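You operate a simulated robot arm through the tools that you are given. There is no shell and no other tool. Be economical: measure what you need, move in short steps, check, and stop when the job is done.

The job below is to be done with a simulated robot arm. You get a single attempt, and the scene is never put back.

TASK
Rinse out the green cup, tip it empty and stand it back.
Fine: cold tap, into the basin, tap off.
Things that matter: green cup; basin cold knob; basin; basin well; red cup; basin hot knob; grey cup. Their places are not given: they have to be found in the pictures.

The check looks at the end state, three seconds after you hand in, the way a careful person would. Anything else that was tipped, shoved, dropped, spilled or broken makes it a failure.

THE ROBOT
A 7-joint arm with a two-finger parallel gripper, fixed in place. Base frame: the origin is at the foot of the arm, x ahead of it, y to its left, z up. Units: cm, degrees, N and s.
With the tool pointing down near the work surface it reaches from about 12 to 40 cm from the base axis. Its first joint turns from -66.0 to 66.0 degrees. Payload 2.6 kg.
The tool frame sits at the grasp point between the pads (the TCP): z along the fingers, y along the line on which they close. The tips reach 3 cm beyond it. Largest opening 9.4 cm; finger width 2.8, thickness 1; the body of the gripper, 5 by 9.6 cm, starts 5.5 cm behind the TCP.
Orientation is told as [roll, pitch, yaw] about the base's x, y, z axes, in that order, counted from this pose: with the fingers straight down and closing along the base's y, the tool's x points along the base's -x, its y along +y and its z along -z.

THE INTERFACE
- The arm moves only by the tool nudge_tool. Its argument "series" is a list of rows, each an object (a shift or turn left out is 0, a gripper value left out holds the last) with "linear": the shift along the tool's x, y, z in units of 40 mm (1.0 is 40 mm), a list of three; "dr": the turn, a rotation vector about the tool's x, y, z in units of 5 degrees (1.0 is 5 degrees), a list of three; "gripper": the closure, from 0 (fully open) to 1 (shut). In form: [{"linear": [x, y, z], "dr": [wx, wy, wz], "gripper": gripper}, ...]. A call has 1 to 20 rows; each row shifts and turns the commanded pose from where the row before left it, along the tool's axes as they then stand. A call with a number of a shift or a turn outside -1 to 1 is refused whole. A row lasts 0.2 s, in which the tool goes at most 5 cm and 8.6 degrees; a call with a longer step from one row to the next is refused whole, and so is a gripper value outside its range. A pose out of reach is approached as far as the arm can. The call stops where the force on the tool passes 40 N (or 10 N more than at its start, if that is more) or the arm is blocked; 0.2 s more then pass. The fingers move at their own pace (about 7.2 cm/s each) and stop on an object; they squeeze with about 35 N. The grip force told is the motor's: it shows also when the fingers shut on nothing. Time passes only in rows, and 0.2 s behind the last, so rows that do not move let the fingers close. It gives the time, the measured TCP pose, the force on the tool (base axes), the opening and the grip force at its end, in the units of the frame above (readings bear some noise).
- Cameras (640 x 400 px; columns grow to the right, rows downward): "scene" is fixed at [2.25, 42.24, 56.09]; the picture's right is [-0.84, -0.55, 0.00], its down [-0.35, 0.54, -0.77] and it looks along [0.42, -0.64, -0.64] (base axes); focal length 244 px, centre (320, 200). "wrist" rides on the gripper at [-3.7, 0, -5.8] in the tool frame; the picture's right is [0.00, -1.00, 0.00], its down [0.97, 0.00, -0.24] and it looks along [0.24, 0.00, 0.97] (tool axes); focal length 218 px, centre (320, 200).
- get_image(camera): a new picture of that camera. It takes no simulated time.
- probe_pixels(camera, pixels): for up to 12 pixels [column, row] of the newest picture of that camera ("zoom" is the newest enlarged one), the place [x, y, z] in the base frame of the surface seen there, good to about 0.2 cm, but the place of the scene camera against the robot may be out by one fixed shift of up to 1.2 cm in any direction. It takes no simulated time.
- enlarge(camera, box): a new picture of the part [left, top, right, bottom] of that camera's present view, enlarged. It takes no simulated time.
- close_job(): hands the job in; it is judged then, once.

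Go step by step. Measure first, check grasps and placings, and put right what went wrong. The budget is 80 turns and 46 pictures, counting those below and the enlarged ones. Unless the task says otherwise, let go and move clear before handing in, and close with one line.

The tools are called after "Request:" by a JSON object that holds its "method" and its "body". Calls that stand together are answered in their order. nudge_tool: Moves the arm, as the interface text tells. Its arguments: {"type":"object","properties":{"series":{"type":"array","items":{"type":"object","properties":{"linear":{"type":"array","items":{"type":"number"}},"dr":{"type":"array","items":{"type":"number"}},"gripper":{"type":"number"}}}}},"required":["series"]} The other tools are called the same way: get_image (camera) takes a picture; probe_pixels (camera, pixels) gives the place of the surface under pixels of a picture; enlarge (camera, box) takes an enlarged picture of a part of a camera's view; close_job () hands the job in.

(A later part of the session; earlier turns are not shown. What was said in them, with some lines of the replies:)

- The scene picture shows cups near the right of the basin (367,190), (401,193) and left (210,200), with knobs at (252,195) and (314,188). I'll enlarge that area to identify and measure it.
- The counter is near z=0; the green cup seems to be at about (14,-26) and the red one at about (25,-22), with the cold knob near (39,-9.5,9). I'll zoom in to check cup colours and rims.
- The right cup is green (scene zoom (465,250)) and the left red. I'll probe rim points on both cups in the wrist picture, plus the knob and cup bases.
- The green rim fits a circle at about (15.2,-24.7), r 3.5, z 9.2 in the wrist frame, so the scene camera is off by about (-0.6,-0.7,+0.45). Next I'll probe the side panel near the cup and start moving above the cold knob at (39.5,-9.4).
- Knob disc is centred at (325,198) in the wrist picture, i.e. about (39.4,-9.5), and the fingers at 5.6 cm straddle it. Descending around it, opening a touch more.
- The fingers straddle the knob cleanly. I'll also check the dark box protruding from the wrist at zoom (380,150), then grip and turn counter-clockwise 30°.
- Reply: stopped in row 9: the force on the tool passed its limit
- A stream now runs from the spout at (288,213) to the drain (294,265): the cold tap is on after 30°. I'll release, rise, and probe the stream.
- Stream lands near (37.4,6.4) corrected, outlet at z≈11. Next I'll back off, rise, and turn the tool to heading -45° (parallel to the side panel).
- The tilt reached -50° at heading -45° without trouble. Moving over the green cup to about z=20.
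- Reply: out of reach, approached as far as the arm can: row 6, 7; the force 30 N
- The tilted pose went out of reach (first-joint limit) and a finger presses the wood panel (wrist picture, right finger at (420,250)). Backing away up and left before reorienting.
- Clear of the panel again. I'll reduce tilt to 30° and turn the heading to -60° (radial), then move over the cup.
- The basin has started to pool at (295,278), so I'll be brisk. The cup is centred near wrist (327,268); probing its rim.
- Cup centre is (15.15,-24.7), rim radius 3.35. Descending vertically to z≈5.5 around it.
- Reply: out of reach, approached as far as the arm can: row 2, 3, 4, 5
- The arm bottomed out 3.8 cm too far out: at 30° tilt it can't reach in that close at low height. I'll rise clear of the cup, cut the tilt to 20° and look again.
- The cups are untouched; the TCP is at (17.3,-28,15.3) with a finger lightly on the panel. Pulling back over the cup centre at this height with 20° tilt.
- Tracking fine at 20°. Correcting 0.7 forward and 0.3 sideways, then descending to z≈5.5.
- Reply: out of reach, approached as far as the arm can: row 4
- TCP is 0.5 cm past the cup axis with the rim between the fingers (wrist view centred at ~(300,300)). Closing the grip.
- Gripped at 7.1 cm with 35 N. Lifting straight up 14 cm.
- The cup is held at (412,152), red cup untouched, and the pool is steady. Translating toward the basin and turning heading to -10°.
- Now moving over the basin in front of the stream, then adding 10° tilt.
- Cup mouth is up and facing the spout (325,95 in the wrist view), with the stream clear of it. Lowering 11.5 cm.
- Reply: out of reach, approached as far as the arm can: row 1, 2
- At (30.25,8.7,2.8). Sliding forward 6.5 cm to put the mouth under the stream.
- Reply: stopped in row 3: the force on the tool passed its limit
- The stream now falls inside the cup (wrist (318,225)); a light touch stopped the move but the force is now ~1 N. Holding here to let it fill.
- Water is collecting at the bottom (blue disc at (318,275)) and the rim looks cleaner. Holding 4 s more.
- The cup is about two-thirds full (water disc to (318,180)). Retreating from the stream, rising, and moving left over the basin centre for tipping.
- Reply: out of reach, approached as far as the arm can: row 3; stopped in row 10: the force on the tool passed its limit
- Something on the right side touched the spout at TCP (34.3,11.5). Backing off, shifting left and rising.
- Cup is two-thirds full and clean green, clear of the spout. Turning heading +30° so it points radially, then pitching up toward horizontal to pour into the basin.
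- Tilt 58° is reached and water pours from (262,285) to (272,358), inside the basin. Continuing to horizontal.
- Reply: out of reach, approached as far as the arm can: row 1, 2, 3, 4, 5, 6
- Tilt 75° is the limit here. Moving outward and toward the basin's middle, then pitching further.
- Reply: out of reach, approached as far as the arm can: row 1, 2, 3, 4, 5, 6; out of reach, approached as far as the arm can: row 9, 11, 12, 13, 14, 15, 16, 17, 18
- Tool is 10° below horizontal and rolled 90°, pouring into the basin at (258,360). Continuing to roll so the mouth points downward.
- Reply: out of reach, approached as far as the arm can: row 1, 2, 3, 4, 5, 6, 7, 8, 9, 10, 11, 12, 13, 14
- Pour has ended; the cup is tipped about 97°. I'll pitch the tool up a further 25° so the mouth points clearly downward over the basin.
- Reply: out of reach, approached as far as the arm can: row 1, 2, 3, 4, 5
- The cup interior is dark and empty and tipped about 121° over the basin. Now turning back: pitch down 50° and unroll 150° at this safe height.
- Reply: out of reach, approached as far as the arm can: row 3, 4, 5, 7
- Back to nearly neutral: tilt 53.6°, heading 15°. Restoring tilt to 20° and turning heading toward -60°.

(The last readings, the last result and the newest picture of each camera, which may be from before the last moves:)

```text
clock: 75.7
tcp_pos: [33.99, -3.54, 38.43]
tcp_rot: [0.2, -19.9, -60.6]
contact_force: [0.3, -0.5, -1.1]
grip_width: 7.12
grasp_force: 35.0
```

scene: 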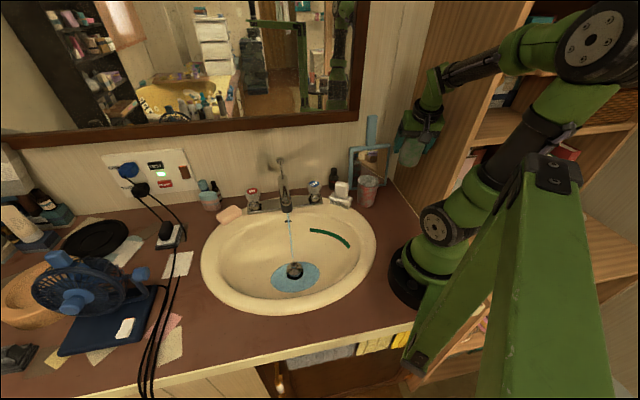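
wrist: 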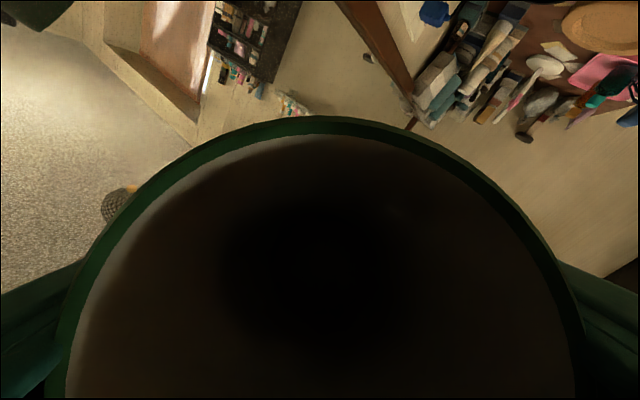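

Returning above the green cup's original spot.

Request:
{"method": "nudge_tool", "body": {"series": [{"dr": [-0.04, 0, -0.11]}, {"linear": [-0.0875, -0.67, 0.468]}, {"linear": [-0.0875, -0.67, 0.468]}, {"linear": [-0.0875, -0.67, 0.468]}, {"linear": [-0.0875, -0.67, 0.468]}, {"linear": [-0.0875, -0.67, 0.468]}, {"linear": [-0.0875, -0.67, 0.468]}, {"linear": [-0.0875, -0.67, 0.468]}, {"linear": [-0.0875, -0.67, 0.468]}, {"linear": [-0.0875, -0.67, 0.468]}, {"linear": [-0.0875, -0.67, 0.468]}]}}

Request:
{"method": "enlarge", "body": {"camera": "scene", "box": [200, 110, 456, 300]}}

```text
clock: 78.1
tcp_pos: [33.66, -6.34, 22.85]
tcp_rot: [0.1, -19.9, -60.0]
contact_force: [-0.3, -0.2, -0.3]
grip_width: 7.13
grasp_force: 35.2
out of reach, approached as far as the arm can: row 2, 3, 4, 5, 6, 7, 8, 9, 10, 11
```

```text
2.11 times, centred on (328, 205) of scene
```

zoom: 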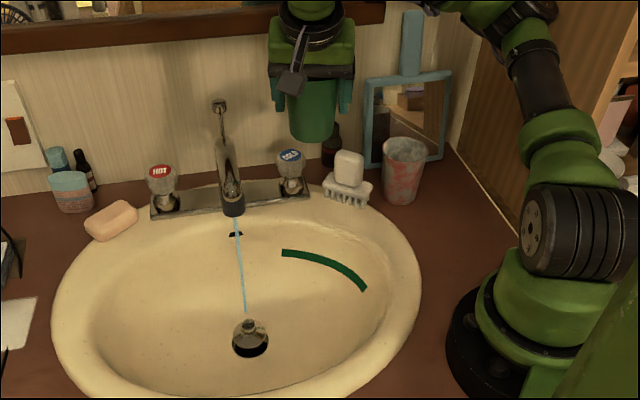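

The move got stuck: the TCP is only at (33.7,-6.3,22.9), the arm folded awkwardly after the roll with the first joint near its stop. I'll rise, and turn the heading back to -10° to unwind.

Request:
{"method": "nudge_tool", "body": {"series": [{"linear": [-0.23, 0, -0.63]}, {"linear": [-0.23, 0, -0.63]}, {"linear": [-0.23, 0, -0.63]}, {"linear": [-0.23, 0, -0.63]}, {"dr": [-0.342, 0, -0.94]}, {"dr": [-0.342, 0, -0.94]}, {"dr": [-0.342, 0, -0.94]}, {"dr": [-0.342, 0, -0.94]}, {"dr": [-0.342, 0, -0.94]}, {"dr": [-0.342, 0, -0.94]}, {"dr": [-0.342, 0, -0.94]}, {"dr": [-0.342, 0, -0.94]}, {"dr": [-0.342, 0, -0.94]}, {"dr": [-0.342, 0, -0.94]}]}}

Request:
{"method": "get_image", "body": {"camera": "scene"}}

```text
clock: 81.1
tcp_pos: [35.31, -6.55, 33.96]
tcp_rot: [0.0, -20.0, -9.8]
contact_force: [-0.4, 0.2, -1.2]
grip_width: 7.14
grasp_force: 35.1
out of reach, approached as far as the arm can: row 1, 2, 4
```

```text
9 pictures are left
```

scene: 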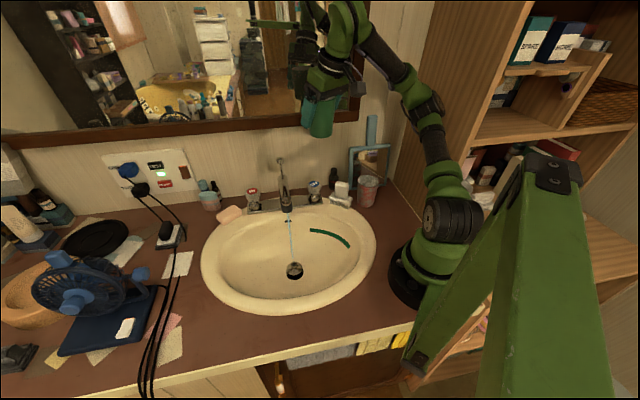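

Upper arm is leaning toward the wall (elbow around (350,30)) instead of over the base. I'll move right in small steps with the heading following the azimuth, and see whether the posture recovers.

Request:
{"method": "nudge_tool", "body": {"series": [{"linear": [0.086, -0.55, -0.03], "dr": [0.26, 0, 0.72]}, {"linear": [0.086, -0.55, -0.03], "dr": [0.26, 0, 0.72]}, {"linear": [0.086, -0.55, -0.03], "dr": [0.26, 0, 0.72]}, {"linear": [0.086, -0.55, -0.03], "dr": [0.26, 0, 0.72]}, {"linear": [0.086, -0.55, -0.03], "dr": [0.26, 0, 0.72]}, {"linear": [0.086, -0.55, -0.03], "dr": [0.26, 0, 0.72]}]}}

```text
clock: 82.5
tcp_pos: [39.09, -11.31, 33.89]
tcp_rot: [0.2, -19.9, -32.9]
contact_force: [-0.3, 0.4, -0.3]
grip_width: 7.1
grasp_force: 34.8
out of reach, approached as far as the arm can: row 1, 2, 3, 4, 5, 6
```

Still blocked. I'll instead move left and high up so the arm straightens, to swing the elbow back above the base.

Request:
{"method": "nudge_tool", "body": {"series": [{"linear": [0.26, 0.48, -0.09], "dr": [-0.33, 0, -0.9]}, {"linear": [0.26, 0.48, -0.09], "dr": [-0.33, 0, -0.9]}, {"linear": [0.26, 0.48, -0.09], "dr": [-0.33, 0, -0.9]}, {"linear": [0.26, 0.48, -0.09], "dr": [-0.33, 0, -0.9]}, {"linear": [0.26, 0.48, -0.09], "dr": [-0.33, 0, -0.9]}, {"linear": [0.26, 0.48, -0.09], "dr": [-0.33, 0, -0.9]}, {"linear": [0.26, 0.48, -0.09], "dr": [-0.33, 0, -0.9]}, {"linear": [0.26, 0.48, -0.09], "dr": [-0.33, 0, -0.9]}, {"linear": [0.26, 0.48, -0.09], "dr": [-0.33, 0, -0.9]}, {"linear": [-0.28, 0, -0.76]}, {"linear": [-0.28, 0, -0.76]}, {"linear": [-0.28, 0, -0.76]}, {"linear": [-0.28, 0, -0.76]}, {"linear": [-0.28, 0, -0.76]}, {"linear": [-0.28, 0, -0.76]}]}}

Request:
{"method": "get_image", "body": {"camera": "scene"}}

```text
clock: 85.7
tcp_pos: [33.41, 7.7, 53.2]
tcp_rot: [0.3, -20.2, 10.3]
contact_force: [-0.4, -0.2, 0.3]
grip_width: 7.14
grasp_force: 34.7
```

```text
8 pictures are left
```

scene: 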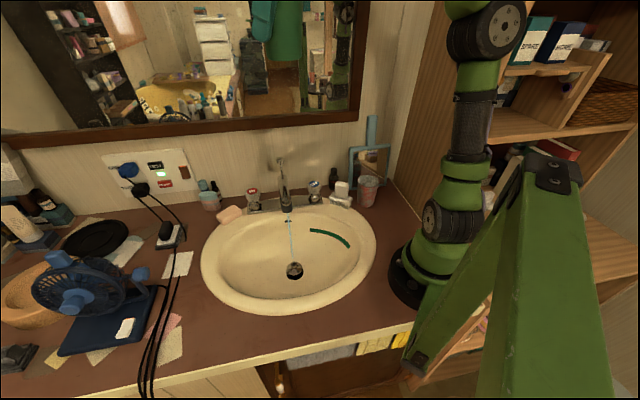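

The upper arm now stands vertical with the elbow above the base at (490,25), like the start posture. Moving right with heading following, at height.

Request:
{"method": "nudge_tool", "body": {"series": [{"linear": [0.22, -0.567, 0.337], "dr": [0.244, 0, 0.67]}, {"linear": [0.22, -0.567, 0.337], "dr": [0.244, 0, 0.67]}, {"linear": [0.22, -0.567, 0.337], "dr": [0.244, 0, 0.67]}, {"linear": [0.22, -0.567, 0.337], "dr": [0.244, 0, 0.67]}, {"linear": [0.22, -0.567, 0.337], "dr": [0.244, 0, 0.67]}, {"linear": [0.22, -0.567, 0.337], "dr": [0.244, 0, 0.67]}, {"linear": [0.22, -0.567, 0.337], "dr": [0.244, 0, 0.67]}]}}

```text
clock: 87.3
tcp_pos: [34.85, -5.25, 41.67]
tcp_rot: [0.3, -20.0, -14.7]
contact_force: [0.4, 0.1, -0.2]
grip_width: 7.15
grasp_force: 34.4
out of reach, approached as far as the arm can: row 5, 6, 7
```

Blocked again going inward, so joint 1 is probably still pinned at its lower stop. The +roll pushed it there; I'll move left and twist the opposite way (yaw positive) well past neutral to drive it back.

Request:
{"method": "nudge_tool", "body": {"series": [{"linear": [-0.05, 0.7, -0.1]}, {"linear": [-0.05, 0.7, -0.1]}, {"linear": [-0.05, 0.7, -0.1]}, {"linear": [-0.05, 0.7, -0.1]}, {"dr": [-0.342, 0, -0.94]}, {"dr": [-0.342, 0, -0.94]}, {"dr": [-0.342, 0, -0.94]}, {"dr": [-0.342, 0, -0.94]}, {"dr": [-0.342, 0, -0.94]}, {"dr": [-0.342, 0, -0.94]}, {"dr": [-0.342, 0, -0.94]}, {"dr": [-0.342, 0, -0.94]}, {"dr": [-0.342, 0, -0.94]}, {"dr": [-0.342, 0, -0.94]}, {"dr": [-0.342, 0, -0.94]}, {"dr": [-0.342, 0, -0.94]}, {"dr": [-0.342, 0, -0.94]}, {"dr": [-0.342, 0, -0.94]}, {"dr": [-0.342, 0, -0.94]}, {"dr": [-0.342, 0, -0.94]}]}}

Request:
{"method": "get_image", "body": {"camera": "scene"}}

```text
clock: 91.5
tcp_pos: [37.99, 5.45, 43.18]
tcp_rot: [0.0, -20.3, 65.5]
contact_force: [-0.2, 0.1, 0.5]
grip_width: 7.17
grasp_force: 35.4
```

```text
7 pictures are left
```

scene: 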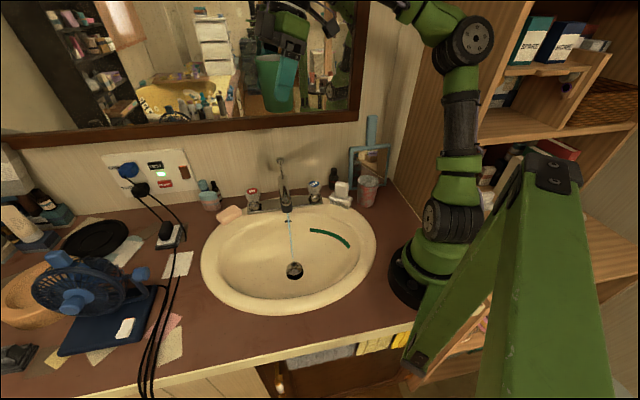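

Joint 1 (disc at (428,218) faces left) hasn't moved yet. Continuing the twist.

Request:
{"method": "nudge_tool", "body": {"series": [{"dr": [-0.342, 0, -0.94]}, {"dr": [-0.342, 0, -0.94]}, {"dr": [-0.342, 0, -0.94]}, {"dr": [-0.342, 0, -0.94]}, {"dr": [-0.342, 0, -0.94]}, {"dr": [-0.342, 0, -0.94]}, {"dr": [-0.342, 0, -0.94]}, {"dr": [-0.342, 0, -0.94]}, {"dr": [-0.342, 0, -0.94]}, {"dr": [-0.342, 0, -0.94]}, {"dr": [-0.342, 0, -0.94]}, {"dr": [-0.342, 0, -0.94]}, {"dr": [-0.342, 0, -0.94]}, {"dr": [-0.342, 0, -0.94]}, {"dr": [-0.342, 0, -0.94]}, {"dr": [-0.342, 0, -0.94]}, {"dr": [-0.342, 0, -0.94]}, {"dr": [-0.342, 0, -0.94]}]}}

```text
clock: 95.3
tcp_pos: [33.33, 8.28, 37.64]
tcp_rot: [-0.3, -20.0, 155.6]
contact_force: [0.4, 0.3, -0.4]
grip_width: 7.14
grasp_force: 34.8
out of reach, approached as far as the arm can: row 13, 14, 15, 16, 17, 18
```

The twist now meets a limit (from row 13), so the arm is being forced to shift. A bit more, then check the posture.

Request:
{"method": "nudge_tool", "body": {"series": [{"dr": [-0.342, 0, -0.94]}, {"dr": [-0.342, 0, -0.94]}, {"dr": [-0.342, 0, -0.94]}, {"dr": [-0.342, 0, -0.94]}, {"dr": [-0.342, 0, -0.94]}, {"dr": [-0.342, 0, -0.94]}, {"dr": [-0.342, 0, -0.94]}, {"dr": [-0.342, 0, -0.94]}]}}

Request:
{"method": "get_image", "body": {"camera": "scene"}}

```text
clock: 97.1
tcp_pos: [26.31, 14.71, 30.88]
tcp_rot: [-1.2, -19.4, -168.0]
contact_force: [0.2, -0.2, -0.2]
grip_width: 7.15
grasp_force: 34.9
out of reach, approached as far as the arm can: row 1, 2, 3, 4, 5, 6, 7, 8
```

```text
6 pictures are left
```

scene: 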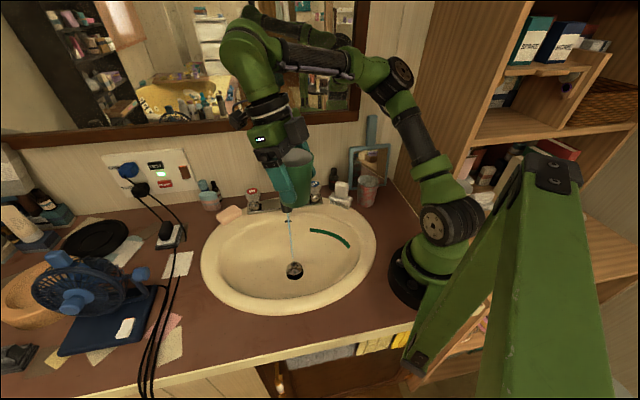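

Joint 1's disc at (440,222) now faces more forward, so the twist is working. I'll rise a little, twist a bit more, then start untwisting.

Request:
{"method": "nudge_tool", "body": {"series": [{"linear": [-0.23, 0, -0.63]}, {"linear": [-0.23, 0, -0.63]}, {"dr": [-0.342, 0, -0.94]}, {"dr": [-0.342, 0, -0.94]}, {"dr": [-0.342, 0, -0.94]}, {"dr": [-0.342, 0, -0.94]}, {"dr": [-0.342, 0, -0.94]}, {"dr": [-0.342, 0, -0.94]}]}}

Request:
{"method": "nudge_tool", "body": {"series": [{"dr": [0.342, 0, 0.94]}, {"dr": [0.342, 0, 0.94]}, {"dr": [0.342, 0, 0.94]}, {"dr": [0.342, 0, 0.94]}, {"dr": [0.342, 0, 0.94]}, {"dr": [0.342, 0, 0.94]}, {"dr": [0.342, 0, 0.94]}, {"dr": [0.342, 0, 0.94]}, {"dr": [0.342, 0, 0.94]}, {"dr": [0.342, 0, 0.94]}, {"dr": [0.342, 0, 0.94]}, {"dr": [0.342, 0, 0.94]}, {"dr": [0.342, 0, 0.94]}, {"dr": [0.342, 0, 0.94]}, {"dr": [0.342, 0, 0.94]}, {"dr": [0.342, 0, 0.94]}, {"dr": [0.342, 0, 0.94]}, {"dr": [0.342, 0, 0.94]}, {"dr": [0.342, 0, 0.94]}, {"dr": [0.342, 0, 0.94]}]}}

```text
clock: 98.9
tcp_pos: [19.15, 20.58, 30.82]
tcp_rot: [-0.9, -19.0, -148.2]
contact_force: [0.3, 0.7, 0.1]
grip_width: 7.16
grasp_force: 35.1
out of reach, approached as far as the arm can: row 1, 2, 3, 4, 5, 6, 7, 8
```

```text
clock: 103.1
tcp_pos: [19.28, 20.47, 30.91]
tcp_rot: [-0.8, -20.9, 111.7]
contact_force: [-0.2, 0.7, 0.0]
grip_width: 7.13
grasp_force: 34.9
```

Untwisting works freely. Continuing to the radial heading (~45°) while rising.

Request:
{"method": "nudge_tool", "body": {"series": [{"dr": [0.342, 0, 0.94]}, {"dr": [0.342, 0, 0.94]}, {"dr": [0.342, 0, 0.94]}, {"dr": [0.342, 0, 0.94]}, {"dr": [0.342, 0, 0.94]}, {"dr": [0.342, 0, 0.94]}, {"dr": [0.342, 0, 0.94]}, {"dr": [0.342, 0, 0.94]}, {"dr": [0.342, 0, 0.94]}, {"dr": [0.342, 0, 0.94]}, {"dr": [0.342, 0, 0.94]}, {"dr": [0.342, 0, 0.94]}, {"dr": [0.342, 0, 0.94]}, {"linear": [-0.28, 0, -0.76]}, {"linear": [-0.28, 0, -0.76]}]}}

Request:
{"method": "get_image", "body": {"camera": "scene"}}

```text
clock: 106.3
tcp_pos: [19.24, 20.29, 37.34]
tcp_rot: [0.6, -21.3, 46.2]
contact_force: [0.6, 0.0, -0.8]
grip_width: 7.18
grasp_force: 34.4
```

```text
5 pictures are left
```

scene: 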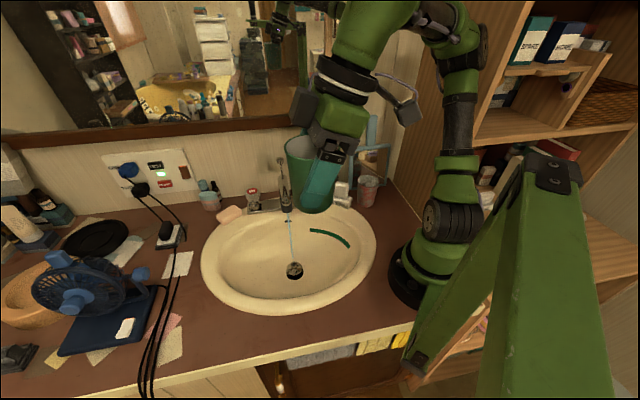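

The upper arm is vertical again, TCP at azimuth 46° with radial heading. The earlier blockage came from pulling inward too soon; I'll first go out to radius ~37 then sweep right along an arc.

Request:
{"method": "nudge_tool", "body": {"series": [{"linear": [-0.35, -0.675, -0.05], "dr": [0.335, 0, 0.92]}, {"linear": [-0.35, -0.675, -0.05], "dr": [0.335, 0, 0.92]}, {"linear": [-0.35, -0.675, -0.05], "dr": [0.335, 0, 0.92]}, {"linear": [-0.35, -0.675, -0.05], "dr": [0.335, 0, 0.92]}, {"linear": [-0.35, -0.675, -0.05], "dr": [0.335, 0, 0.92]}, {"linear": [-0.35, -0.675, -0.05], "dr": [0.335, 0, 0.92]}, {"linear": [-0.35, -0.675, -0.05], "dr": [0.335, 0, 0.92]}]}}

Request:
{"method": "nudge_tool", "body": {"series": [{"linear": [0, -0.8, 0], "dr": [0.342, 0, 0.94]}, {"linear": [0, -0.8, 0], "dr": [0.342, 0, 0.94]}, {"linear": [0, -0.8, 0], "dr": [0.342, 0, 0.94]}, {"linear": [0, -0.8, 0], "dr": [0.342, 0, 0.94]}, {"linear": [0, -0.8, 0], "dr": [0.342, 0, 0.94]}]}}

```text
clock: 107.9
tcp_pos: [36.25, 8.87, 41.84]
tcp_rot: [1.2, -20.7, 11.6]
contact_force: [-0.6, 0.3, -1.0]
grip_width: 7.18
grasp_force: 35.0
```

```text
clock: 109.1
tcp_pos: [36.83, -6.89, 41.44]
tcp_rot: [1.5, -20.2, -13.4]
contact_force: [-0.7, 0.1, -0.3]
grip_width: 7.15
grasp_force: 35.3
```

No limits hit. Continuing the arc.

Request:
{"method": "nudge_tool", "body": {"series": [{"linear": [0, -0.8, 0], "dr": [0.342, 0, 0.94]}, {"linear": [0, -0.8, 0], "dr": [0.342, 0, 0.94]}, {"linear": [0, -0.8, 0], "dr": [0.342, 0, 0.94]}, {"linear": [0, -0.8, 0], "dr": [0.342, 0, 0.94]}, {"linear": [0, -0.8, 0], "dr": [0.342, 0, 0.94]}]}}

```text
clock: 110.3
tcp_pos: [40.53, -17.71, 42.82]
tcp_rot: [1.5, -19.2, -37.6]
contact_force: [-19.1, 33.1, -6.1]
grip_width: 7.19
grasp_force: 35.4
out of reach, approached as far as the arm can: row 1, 2, 3, 4, 5
```

It pressed the wall (38 N at (40.5,-17.7)). Reversing along the arc immediately.

Request:
{"method": "nudge_tool", "body": {"series": [{"linear": [0.5, 0.5, -0.18]}, {"linear": [0.2, 0.8, 0], "dr": [-0.342, 0, -0.94]}, {"linear": [0.1, 0.8, 0], "dr": [-0.342, 0, -0.94]}, {"linear": [0, 0.8, 0], "dr": [-0.342, 0, -0.94]}, {"linear": [0, 0.8, 0], "dr": [-0.342, 0, -0.94]}]}}

Request:
{"method": "get_image", "body": {"camera": "scene"}}

```text
clock: 111.5
tcp_pos: [45.71, -3.49, 42.63]
tcp_rot: [1.4, -20.1, -18.4]
contact_force: [0.5, 0.1, -0.5]
grip_width: 7.14
grasp_force: 34.8
```

```text
4 pictures are left
```

scene: 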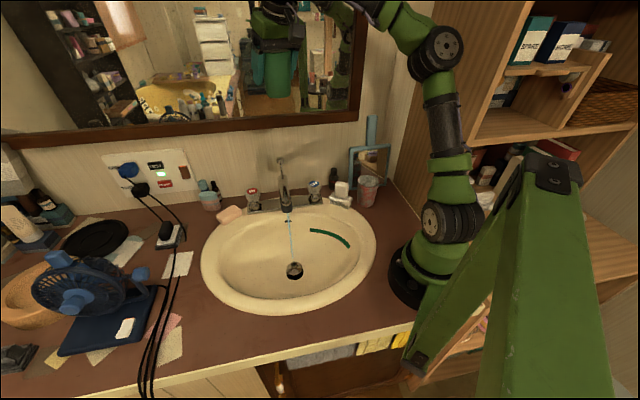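

Nothing has been knocked. I'll stretch the arm out left (radius ~56) so an arc there turns joint 1 itself, sweeping it positive, then pull in and come back.

Request:
{"method": "nudge_tool", "body": {"series": [{"linear": [-0.19, 0.643, 0.337], "dr": [-0.32, 0, -0.885]}, {"linear": [-0.19, 0.643, 0.337], "dr": [-0.32, 0, -0.885]}, {"linear": [-0.19, 0.643, 0.337], "dr": [-0.32, 0, -0.885]}, {"linear": [-0.19, 0.643, 0.337], "dr": [-0.32, 0, -0.885]}, {"linear": [-0.19, 0.643, 0.337], "dr": [-0.32, 0, -0.885]}, {"linear": [-0.19, 0.643, 0.337], "dr": [-0.32, 0, -0.885]}, {"linear": [-0.19, 0.643, 0.337], "dr": [-0.32, 0, -0.885]}]}}

Request:
{"method": "nudge_tool", "body": {"series": [{"linear": [0, 0.95, 0], "dr": [-0.274, 0, -0.752]}, {"linear": [0, 0.95, 0], "dr": [-0.274, 0, -0.752]}, {"linear": [0, 0.95, 0], "dr": [-0.274, 0, -0.752]}, {"linear": [0, 0.95, 0], "dr": [-0.274, 0, -0.752]}, {"linear": [0, 0.95, 0], "dr": [-0.274, 0, -0.752]}, {"linear": [0, 0.95, 0], "dr": [-0.274, 0, -0.752]}, {"linear": [0, 0.95, 0], "dr": [-0.274, 0, -0.752]}, {"linear": [0, 0.95, 0], "dr": [-0.274, 0, -0.752]}, {"linear": [0, 0.95, 0], "dr": [-0.274, 0, -0.752]}, {"linear": [0, 0.95, 0], "dr": [-0.274, 0, -0.752]}]}}

```text
clock: 113.1
tcp_pos: [54.93, 13.75, 36.26]
tcp_rot: [1.0, -20.8, 14.7]
contact_force: [0.0, -0.6, 0.4]
grip_width: 7.15
grasp_force: 35.0
```

```text
clock: 115.3
tcp_pos: [34.73, 44.94, 36.54]
tcp_rot: [0.3, -21.2, 55.0]
contact_force: [1.1, 0.5, -0.5]
grip_width: 7.14
grasp_force: 34.9
```

Stretched sweep works: azimuth 52°. A little further, then pull in radially to r≈37 and rise.

Request:
{"method": "nudge_tool", "body": {"series": [{"linear": [0, 0.95, 0], "dr": [-0.274, 0, -0.752]}, {"linear": [0, 0.95, 0], "dr": [-0.274, 0, -0.752]}, {"linear": [0.7, 0, -0.4]}, {"linear": [0.7, 0, -0.4]}, {"linear": [0.7, 0, -0.4]}, {"linear": [0.7, 0, -0.4]}, {"linear": [0.7, 0, -0.4]}, {"linear": [0.7, 0, -0.35]}]}}

Request:
{"method": "nudge_tool", "body": {"series": [{"linear": [0, -0.8, 0], "dr": [0.342, 0, 0.94]}, {"linear": [0, -0.8, 0], "dr": [0.342, 0, 0.94]}, {"linear": [0, -0.8, 0], "dr": [0.342, 0, 0.94]}, {"linear": [0, -0.8, 0], "dr": [0.342, 0, 0.94]}, {"linear": [0, -0.8, 0], "dr": [0.342, 0, 0.94]}, {"linear": [0, -0.8, 0], "dr": [0.342, 0, 0.94]}, {"linear": [0, -0.8, 0], "dr": [0.342, 0, 0.94]}, {"linear": [0, -0.8, 0], "dr": [0.342, 0, 0.94]}, {"linear": [0, -0.8, 0], "dr": [0.342, 0, 0.94]}, {"linear": [0, -0.8, 0], "dr": [0.342, 0, 0.94]}]}}

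```text
clock: 117.1
tcp_pos: [19.26, 32.12, 39.16]
tcp_rot: [0.2, -21.2, 63.0]
contact_force: [0.1, -0.4, -0.1]
grip_width: 7.12
grasp_force: 35.1
```

```text
clock: 119.3
tcp_pos: [39.61, 8.51, 39.01]
tcp_rot: [1.0, -20.6, 12.5]
contact_force: [0.2, 0.4, 0.0]
grip_width: 7.14
grasp_force: 35.1
```

Now testing whether it can pull inward here (which was blocked before): 8 cm back along the heading.

Request:
{"method": "nudge_tool", "body": {"series": [{"linear": [0.7, 0, -0.25]}, {"linear": [0.7, 0, -0.25]}, {"linear": [0.6, 0, -0.22]}]}}

```text
clock: 120.1
tcp_pos: [31.3, 6.57, 38.63]
tcp_rot: [1.1, -20.9, 12.7]
contact_force: [0.1, 0.7, -0.3]
grip_width: 7.16
grasp_force: 35.3
```

Inward reach is restored. Sweeping right along radius ~32 in a short batch.

Request:
{"method": "nudge_tool", "body": {"series": [{"linear": [0, -0.7, 0], "dr": [0.342, 0, 0.94]}, {"linear": [0, -0.7, 0], "dr": [0.342, 0, 0.94]}, {"linear": [0, -0.7, 0], "dr": [0.342, 0, 0.94]}, {"linear": [0, -0.7, 0], "dr": [0.342, 0, 0.94]}, {"linear": [0, -0.7, 0], "dr": [0.342, 0, 0.94]}]}}

```text
clock: 121.3
tcp_pos: [32.34, -7.2, 38.39]
tcp_rot: [1.3, -20.2, -12.4]
contact_force: [-0.9, -0.6, 0.0]
grip_width: 7.1
grasp_force: 35.1
```

Good. Continuing in small batches.

Request:
{"method": "nudge_tool", "body": {"series": [{"linear": [0.1, -0.7, 0], "dr": [0.342, 0, 0.94]}, {"linear": [0.1, -0.7, 0], "dr": [0.342, 0, 0.94]}, {"linear": [0.1, -0.7, 0], "dr": [0.342, 0, 0.94]}, {"linear": [0, -0.7, 0], "dr": [0.342, 0, 0.94]}]}}

Request:
{"method": "nudge_tool", "body": {"series": [{"linear": [0, -0.65, 0], "dr": [0.342, 0, 0.94]}, {"linear": [0, -0.65, 0], "dr": [0.342, 0, 0.94]}]}}

```text
clock: 122.3
tcp_pos: [27.32, -17.29, 37.74]
tcp_rot: [1.3, -19.7, -32.5]
contact_force: [-0.4, -0.3, -1.1]
grip_width: 7.12
grasp_force: 34.6
```

```text
clock: 122.9
tcp_pos: [24.36, -21.71, 37.7]
tcp_rot: [1.2, -19.5, -42.5]
contact_force: [0.3, 0.2, -0.5]
grip_width: 7.11
grasp_force: 35.1
```

Azimuth -42° with no limits. Moving on toward a point above the cup's spot at z≈25, heading -60°.

Request:
{"method": "nudge_tool", "body": {"series": [{"linear": [0.435, -0.575, 0.685], "dr": [0.36, 0, 0.82]}, {"linear": [0.435, -0.575, 0.685], "dr": [0.36, 0, 0.82]}, {"linear": [0.435, -0.575, 0.685], "dr": [0.36, 0, 0.82]}, {"linear": [0.435, -0.575, 0.685], "dr": [0.36, 0, 0.82]}]}}

```text
clock: 123.9
tcp_pos: [15.62, -25.62, 25.02]
tcp_rot: [-0.2, -19.4, -59.8]
contact_force: [-1.0, -0.6, -0.3]
grip_width: 7.13
grasp_force: 34.5
```

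Right above the spot. Descending straight down, checking before contact.

Request:
{"method": "nudge_tool", "body": {"series": [{"linear": [0.29, 0, 0.755]}, {"linear": [0.29, 0, 0.755]}, {"linear": [0.29, 0, 0.755]}, {"linear": [0.29, 0, 0.755]}, {"linear": [0.29, 0, 0.755]}]}}

```text
clock: 125.1
tcp_pos: [15.66, -25.16, 8.62]
tcp_rot: [-0.2, -19.4, -59.8]
contact_force: [0.8, 0.3, -0.8]
grip_width: 7.12
grasp_force: 35.4
```

Now the last 3 cm in small steps.

Request:
{"method": "nudge_tool", "body": {"series": [{"linear": [0.07, -0.03, 0.19]}, {"linear": [0.07, -0.03, 0.19]}, {"linear": [0.065, 0, 0.18]}, {"linear": [0.04, 0, 0.1]}]}}

Request:
{"method": "get_image", "body": {"camera": "scene"}}

```text
clock: 126.1
tcp_pos: [15.27, -25.27, 5.98]
tcp_rot: [-0.2, -19.2, -59.6]
contact_force: [-0.4, 0.0, -0.2]
grip_width: 7.09
grasp_force: 35.3
```

```text
3 pictures are left
```

scene: 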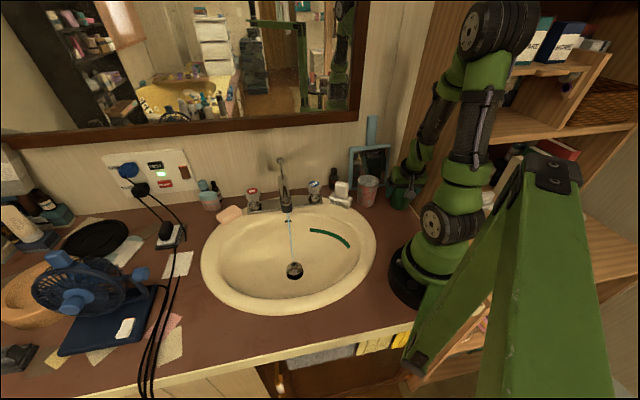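

TCP z is 5.98, grasp was at 5.5. Lowering the last half centimetre until contact shows.

Request:
{"method": "nudge_tool", "body": {"series": [{"linear": [0.017, 0, 0.047]}, {"linear": [0.017, 0, 0.047]}, {"linear": [0.013, 0, 0.035]}]}}

```text
clock: 126.9
tcp_pos: [15.4, -25.32, 5.52]
tcp_rot: [-0.2, -19.5, -59.8]
contact_force: [-3.1, 2.1, 13.1]
grip_width: 7.12
grasp_force: 35.3
```

13 N upward: the cup is on the counter. Opening to 8.1 cm and rising straight up.

Request:
{"method": "nudge_tool", "body": {"series": [{"gripper": 0.22}, {"gripper": 0.17}, {"gripper": 0.14}, {"gripper": 0.14}]}}

Request:
{"method": "nudge_tool", "body": {"series": [{"linear": [-0.1, 0, -0.28]}, {"linear": [-0.17, 0, -0.47]}, {"linear": [-0.27, 0, -0.75]}, {"linear": [-0.27, 0, -0.75]}, {"linear": [-0.27, 0, -0.75]}, {"linear": [-0.27, 0, -0.75]}, {"linear": [-0.27, 0, -0.75]}]}}

Request:
{"method": "enlarge", "body": {"camera": "wrist", "box": [160, 100, 480, 400]}}

```text
clock: 127.9
tcp_pos: [15.37, -25.26, 5.44]
tcp_rot: [-0.2, -19.3, -59.9]
contact_force: [-0.3, -0.1, -0.2]
grip_width: 8.07
grasp_force: 0.0
```

```text
clock: 129.5
tcp_pos: [15.41, -25.25, 24.35]
tcp_rot: [-0.2, -19.3, -59.8]
contact_force: [-0.2, -0.1, 0.2]
grip_width: 8.08
grasp_force: 0.0
```

```text
1.33 times, centred on (320, 250) of wrist
```

zoom: 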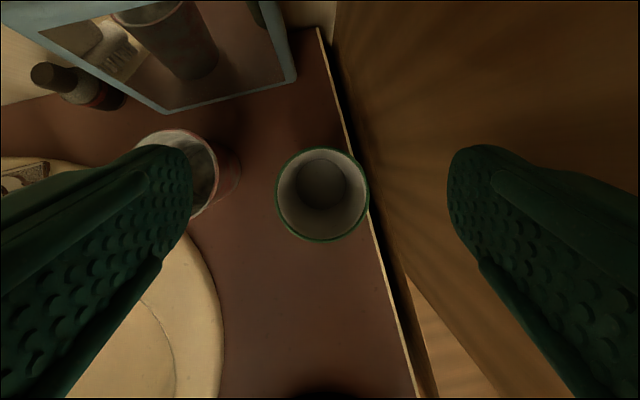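

The green cup stands upright, empty and clean at its spot. Now off to the cold knob: translate over, then remove tilt and turn heading to +30°.

Request:
{"method": "nudge_tool", "body": {"series": [{"linear": [0.157, 0.75, -0.307]}, {"linear": [0.157, 0.75, -0.307]}, {"linear": [0.157, 0.75, -0.307]}, {"linear": [0.157, 0.75, -0.307]}, {"linear": [0.157, 0.75, -0.307]}, {"linear": [0.157, 0.75, -0.307], "gripper": 0.32}, {"dr": [0, 1, 0]}, {"dr": [0, 1, 0]}, {"dr": [0, 1, 0]}, {"dr": [0, 0.87, 0]}]}}

Request:
{"method": "nudge_tool", "body": {"series": [{"dr": [0, 0, -1]}, {"dr": [0, 0, -1]}, {"dr": [0, 0, -1]}, {"dr": [0, 0, -1]}, {"dr": [0, 0, -1]}, {"dr": [0, 0, -1]}, {"dr": [0, 0, -1]}, {"dr": [0, 0, -1]}, {"dr": [0, 0, -1]}, {"dr": [0, 0, -1]}, {"dr": [0, 0, -1]}, {"dr": [0, 0, -1]}, {"dr": [0, 0, -1]}, {"dr": [0, 0, -1]}, {"dr": [0, 0, -1]}, {"dr": [0, 0, -1]}, {"dr": [0, 0, -1]}, {"dr": [0, 0, -1]}]}}

```text
clock: 131.7
tcp_pos: [28.01, -10.82, 30.17]
tcp_rot: [-0.3, 0.1, -59.8]
contact_force: [-0.5, 0.1, 0.2]
grip_width: 6.38
grasp_force: 0.1
```

```text
clock: 135.5
tcp_pos: [27.75, -11.05, 30.19]
tcp_rot: [-0.1, 0.2, 30.4]
contact_force: [0.4, -0.5, -0.4]
grip_width: 6.38
grasp_force: 0.1
```

Moving over the knob at z≈20.

Request:
{"method": "nudge_tool", "body": {"series": [{"linear": [-0.68, -0.275, 0.4]}, {"linear": [-0.68, -0.275, 0.7]}, {"linear": [-0.68, -0.275, 0.7]}, {"linear": [-0.68, -0.275, 0.75]}]}}

```text
clock: 136.5
tcp_pos: [39.56, -9.38, 20.0]
tcp_rot: [0.0, 0.2, 30.2]
contact_force: [0.4, 0.7, 0.2]
grip_width: 6.4
grasp_force: 0.0
```

Aligned over the knob at (39.56,-9.38). Descending to z≈7.7.

Request:
{"method": "nudge_tool", "body": {"series": [{"linear": [0.03, 0, 0.8]}, {"linear": [0.02, 0, 0.8]}, {"linear": [0, 0, 0.8]}, {"linear": [0, 0, 0.67]}]}}

Request:
{"method": "nudge_tool", "body": {"series": [{"gripper": 0.7}, {"gripper": 0.7}, {"gripper": 0.7}, {"dr": [0, 0, 1]}, {"dr": [0, 0, 1]}, {"dr": [0, 0, 1]}, {"dr": [0, 0, 1]}, {"dr": [0, 0, 1]}, {"dr": [0, 0, 1]}, {"dr": [0, 0, 0.3]}]}}

Request:
{"method": "get_image", "body": {"camera": "scene"}}

```text
clock: 137.5
tcp_pos: [39.29, -9.76, 7.44]
tcp_rot: [0.1, 0.1, 30.1]
contact_force: [0.1, -0.7, 0.5]
grip_width: 6.42
grasp_force: 0.1
```

```text
clock: 139.0
tcp_pos: [39.22, -9.5, 7.52]
tcp_rot: [-0.1, 0.3, 13.7]
contact_force: [3.3, 0.2, -3.7]
grip_width: 4.72
grasp_force: 45.1
stopped in row 7: the force on the tool passed its limit (the readings are from after the stop); the commanded pose is now the measured one
```

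```text
1 pictures are left
```

scene: 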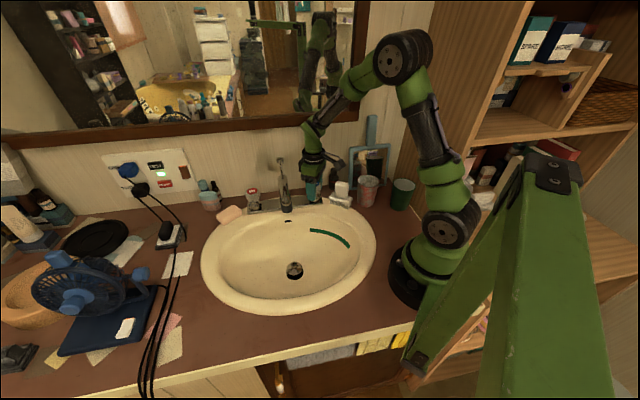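

The stream at (288–294, 213–265) is gone, and the knob resisted after ~16°. I'll give a bit more turn to be sure it's at its stop.

Request:
{"method": "nudge_tool", "body": {"series": [{}, {"dr": [0, 0, 0.6]}, {"dr": [0, 0, 0.6]}, {"dr": [0, 0, 0.6]}]}}

```text
clock: 140.0
tcp_pos: [39.18, -9.31, 7.29]
tcp_rot: [-0.2, 0.2, 4.8]
contact_force: [-0.4, 1.7, -4.7]
grip_width: 4.69
grasp_force: 44.8
```

It went on to yaw 4.8° with little force; finishing to 0°, the knob's original angle.

Request:
{"method": "nudge_tool", "body": {"series": [{"dr": [0, 0, 0.6]}, {"dr": [0, 0, 0.4]}, {}]}}

Request:
{"method": "nudge_tool", "body": {"series": [{"gripper": 0.3}, {"gripper": 0.3}, {"gripper": 0.3}, {"linear": [0, 0, -0.5]}, {"linear": [0, 0, -0.8]}, {"linear": [0, 0, -0.9]}, {"linear": [0, 0, -0.9]}, {"linear": [0, 0, -0.9]}, {"linear": [0.3, 0, -0.9]}, {"linear": [0.3, 0, -0.9]}, {}]}}

Request:
{"method": "enlarge", "body": {"camera": "scene", "box": [190, 150, 430, 310]}}

```text
clock: 140.8
tcp_pos: [39.23, -9.35, 7.4]
tcp_rot: [-0.2, 0.2, -0.2]
contact_force: [7.0, 4.1, -6.8]
grip_width: 4.64
grasp_force: 33.8
```

```text
clock: 143.2
tcp_pos: [37.09, -9.46, 30.85]
tcp_rot: [-0.3, 0.1, -0.2]
contact_force: [0.1, 0.3, 0.9]
grip_width: 6.56
grasp_force: 0.0
```

```text
2.50 times, centred on (310, 230) of scene
```

zoom: 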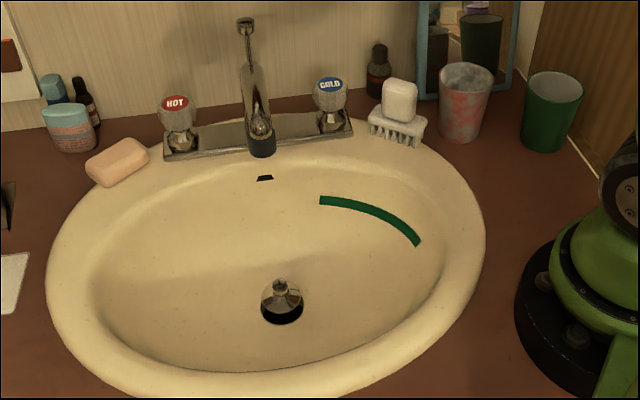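

The last picture shows no stream under the spout. The green cup stands clean and upright at (553,110), the other items around it haven't moved, and the arm is clear, so I'm handing in.

Request:
{"method": "close_job", "body": {}}

```text
The job is handed in.
```

I rinsed the green cup under the cold tap, tipped it empty into the basin and stood it back in its place, with the tap off. On the way the arm bumped the spout and pressed against the wall and the side panel; the last pictures show nothing moved or spilled.
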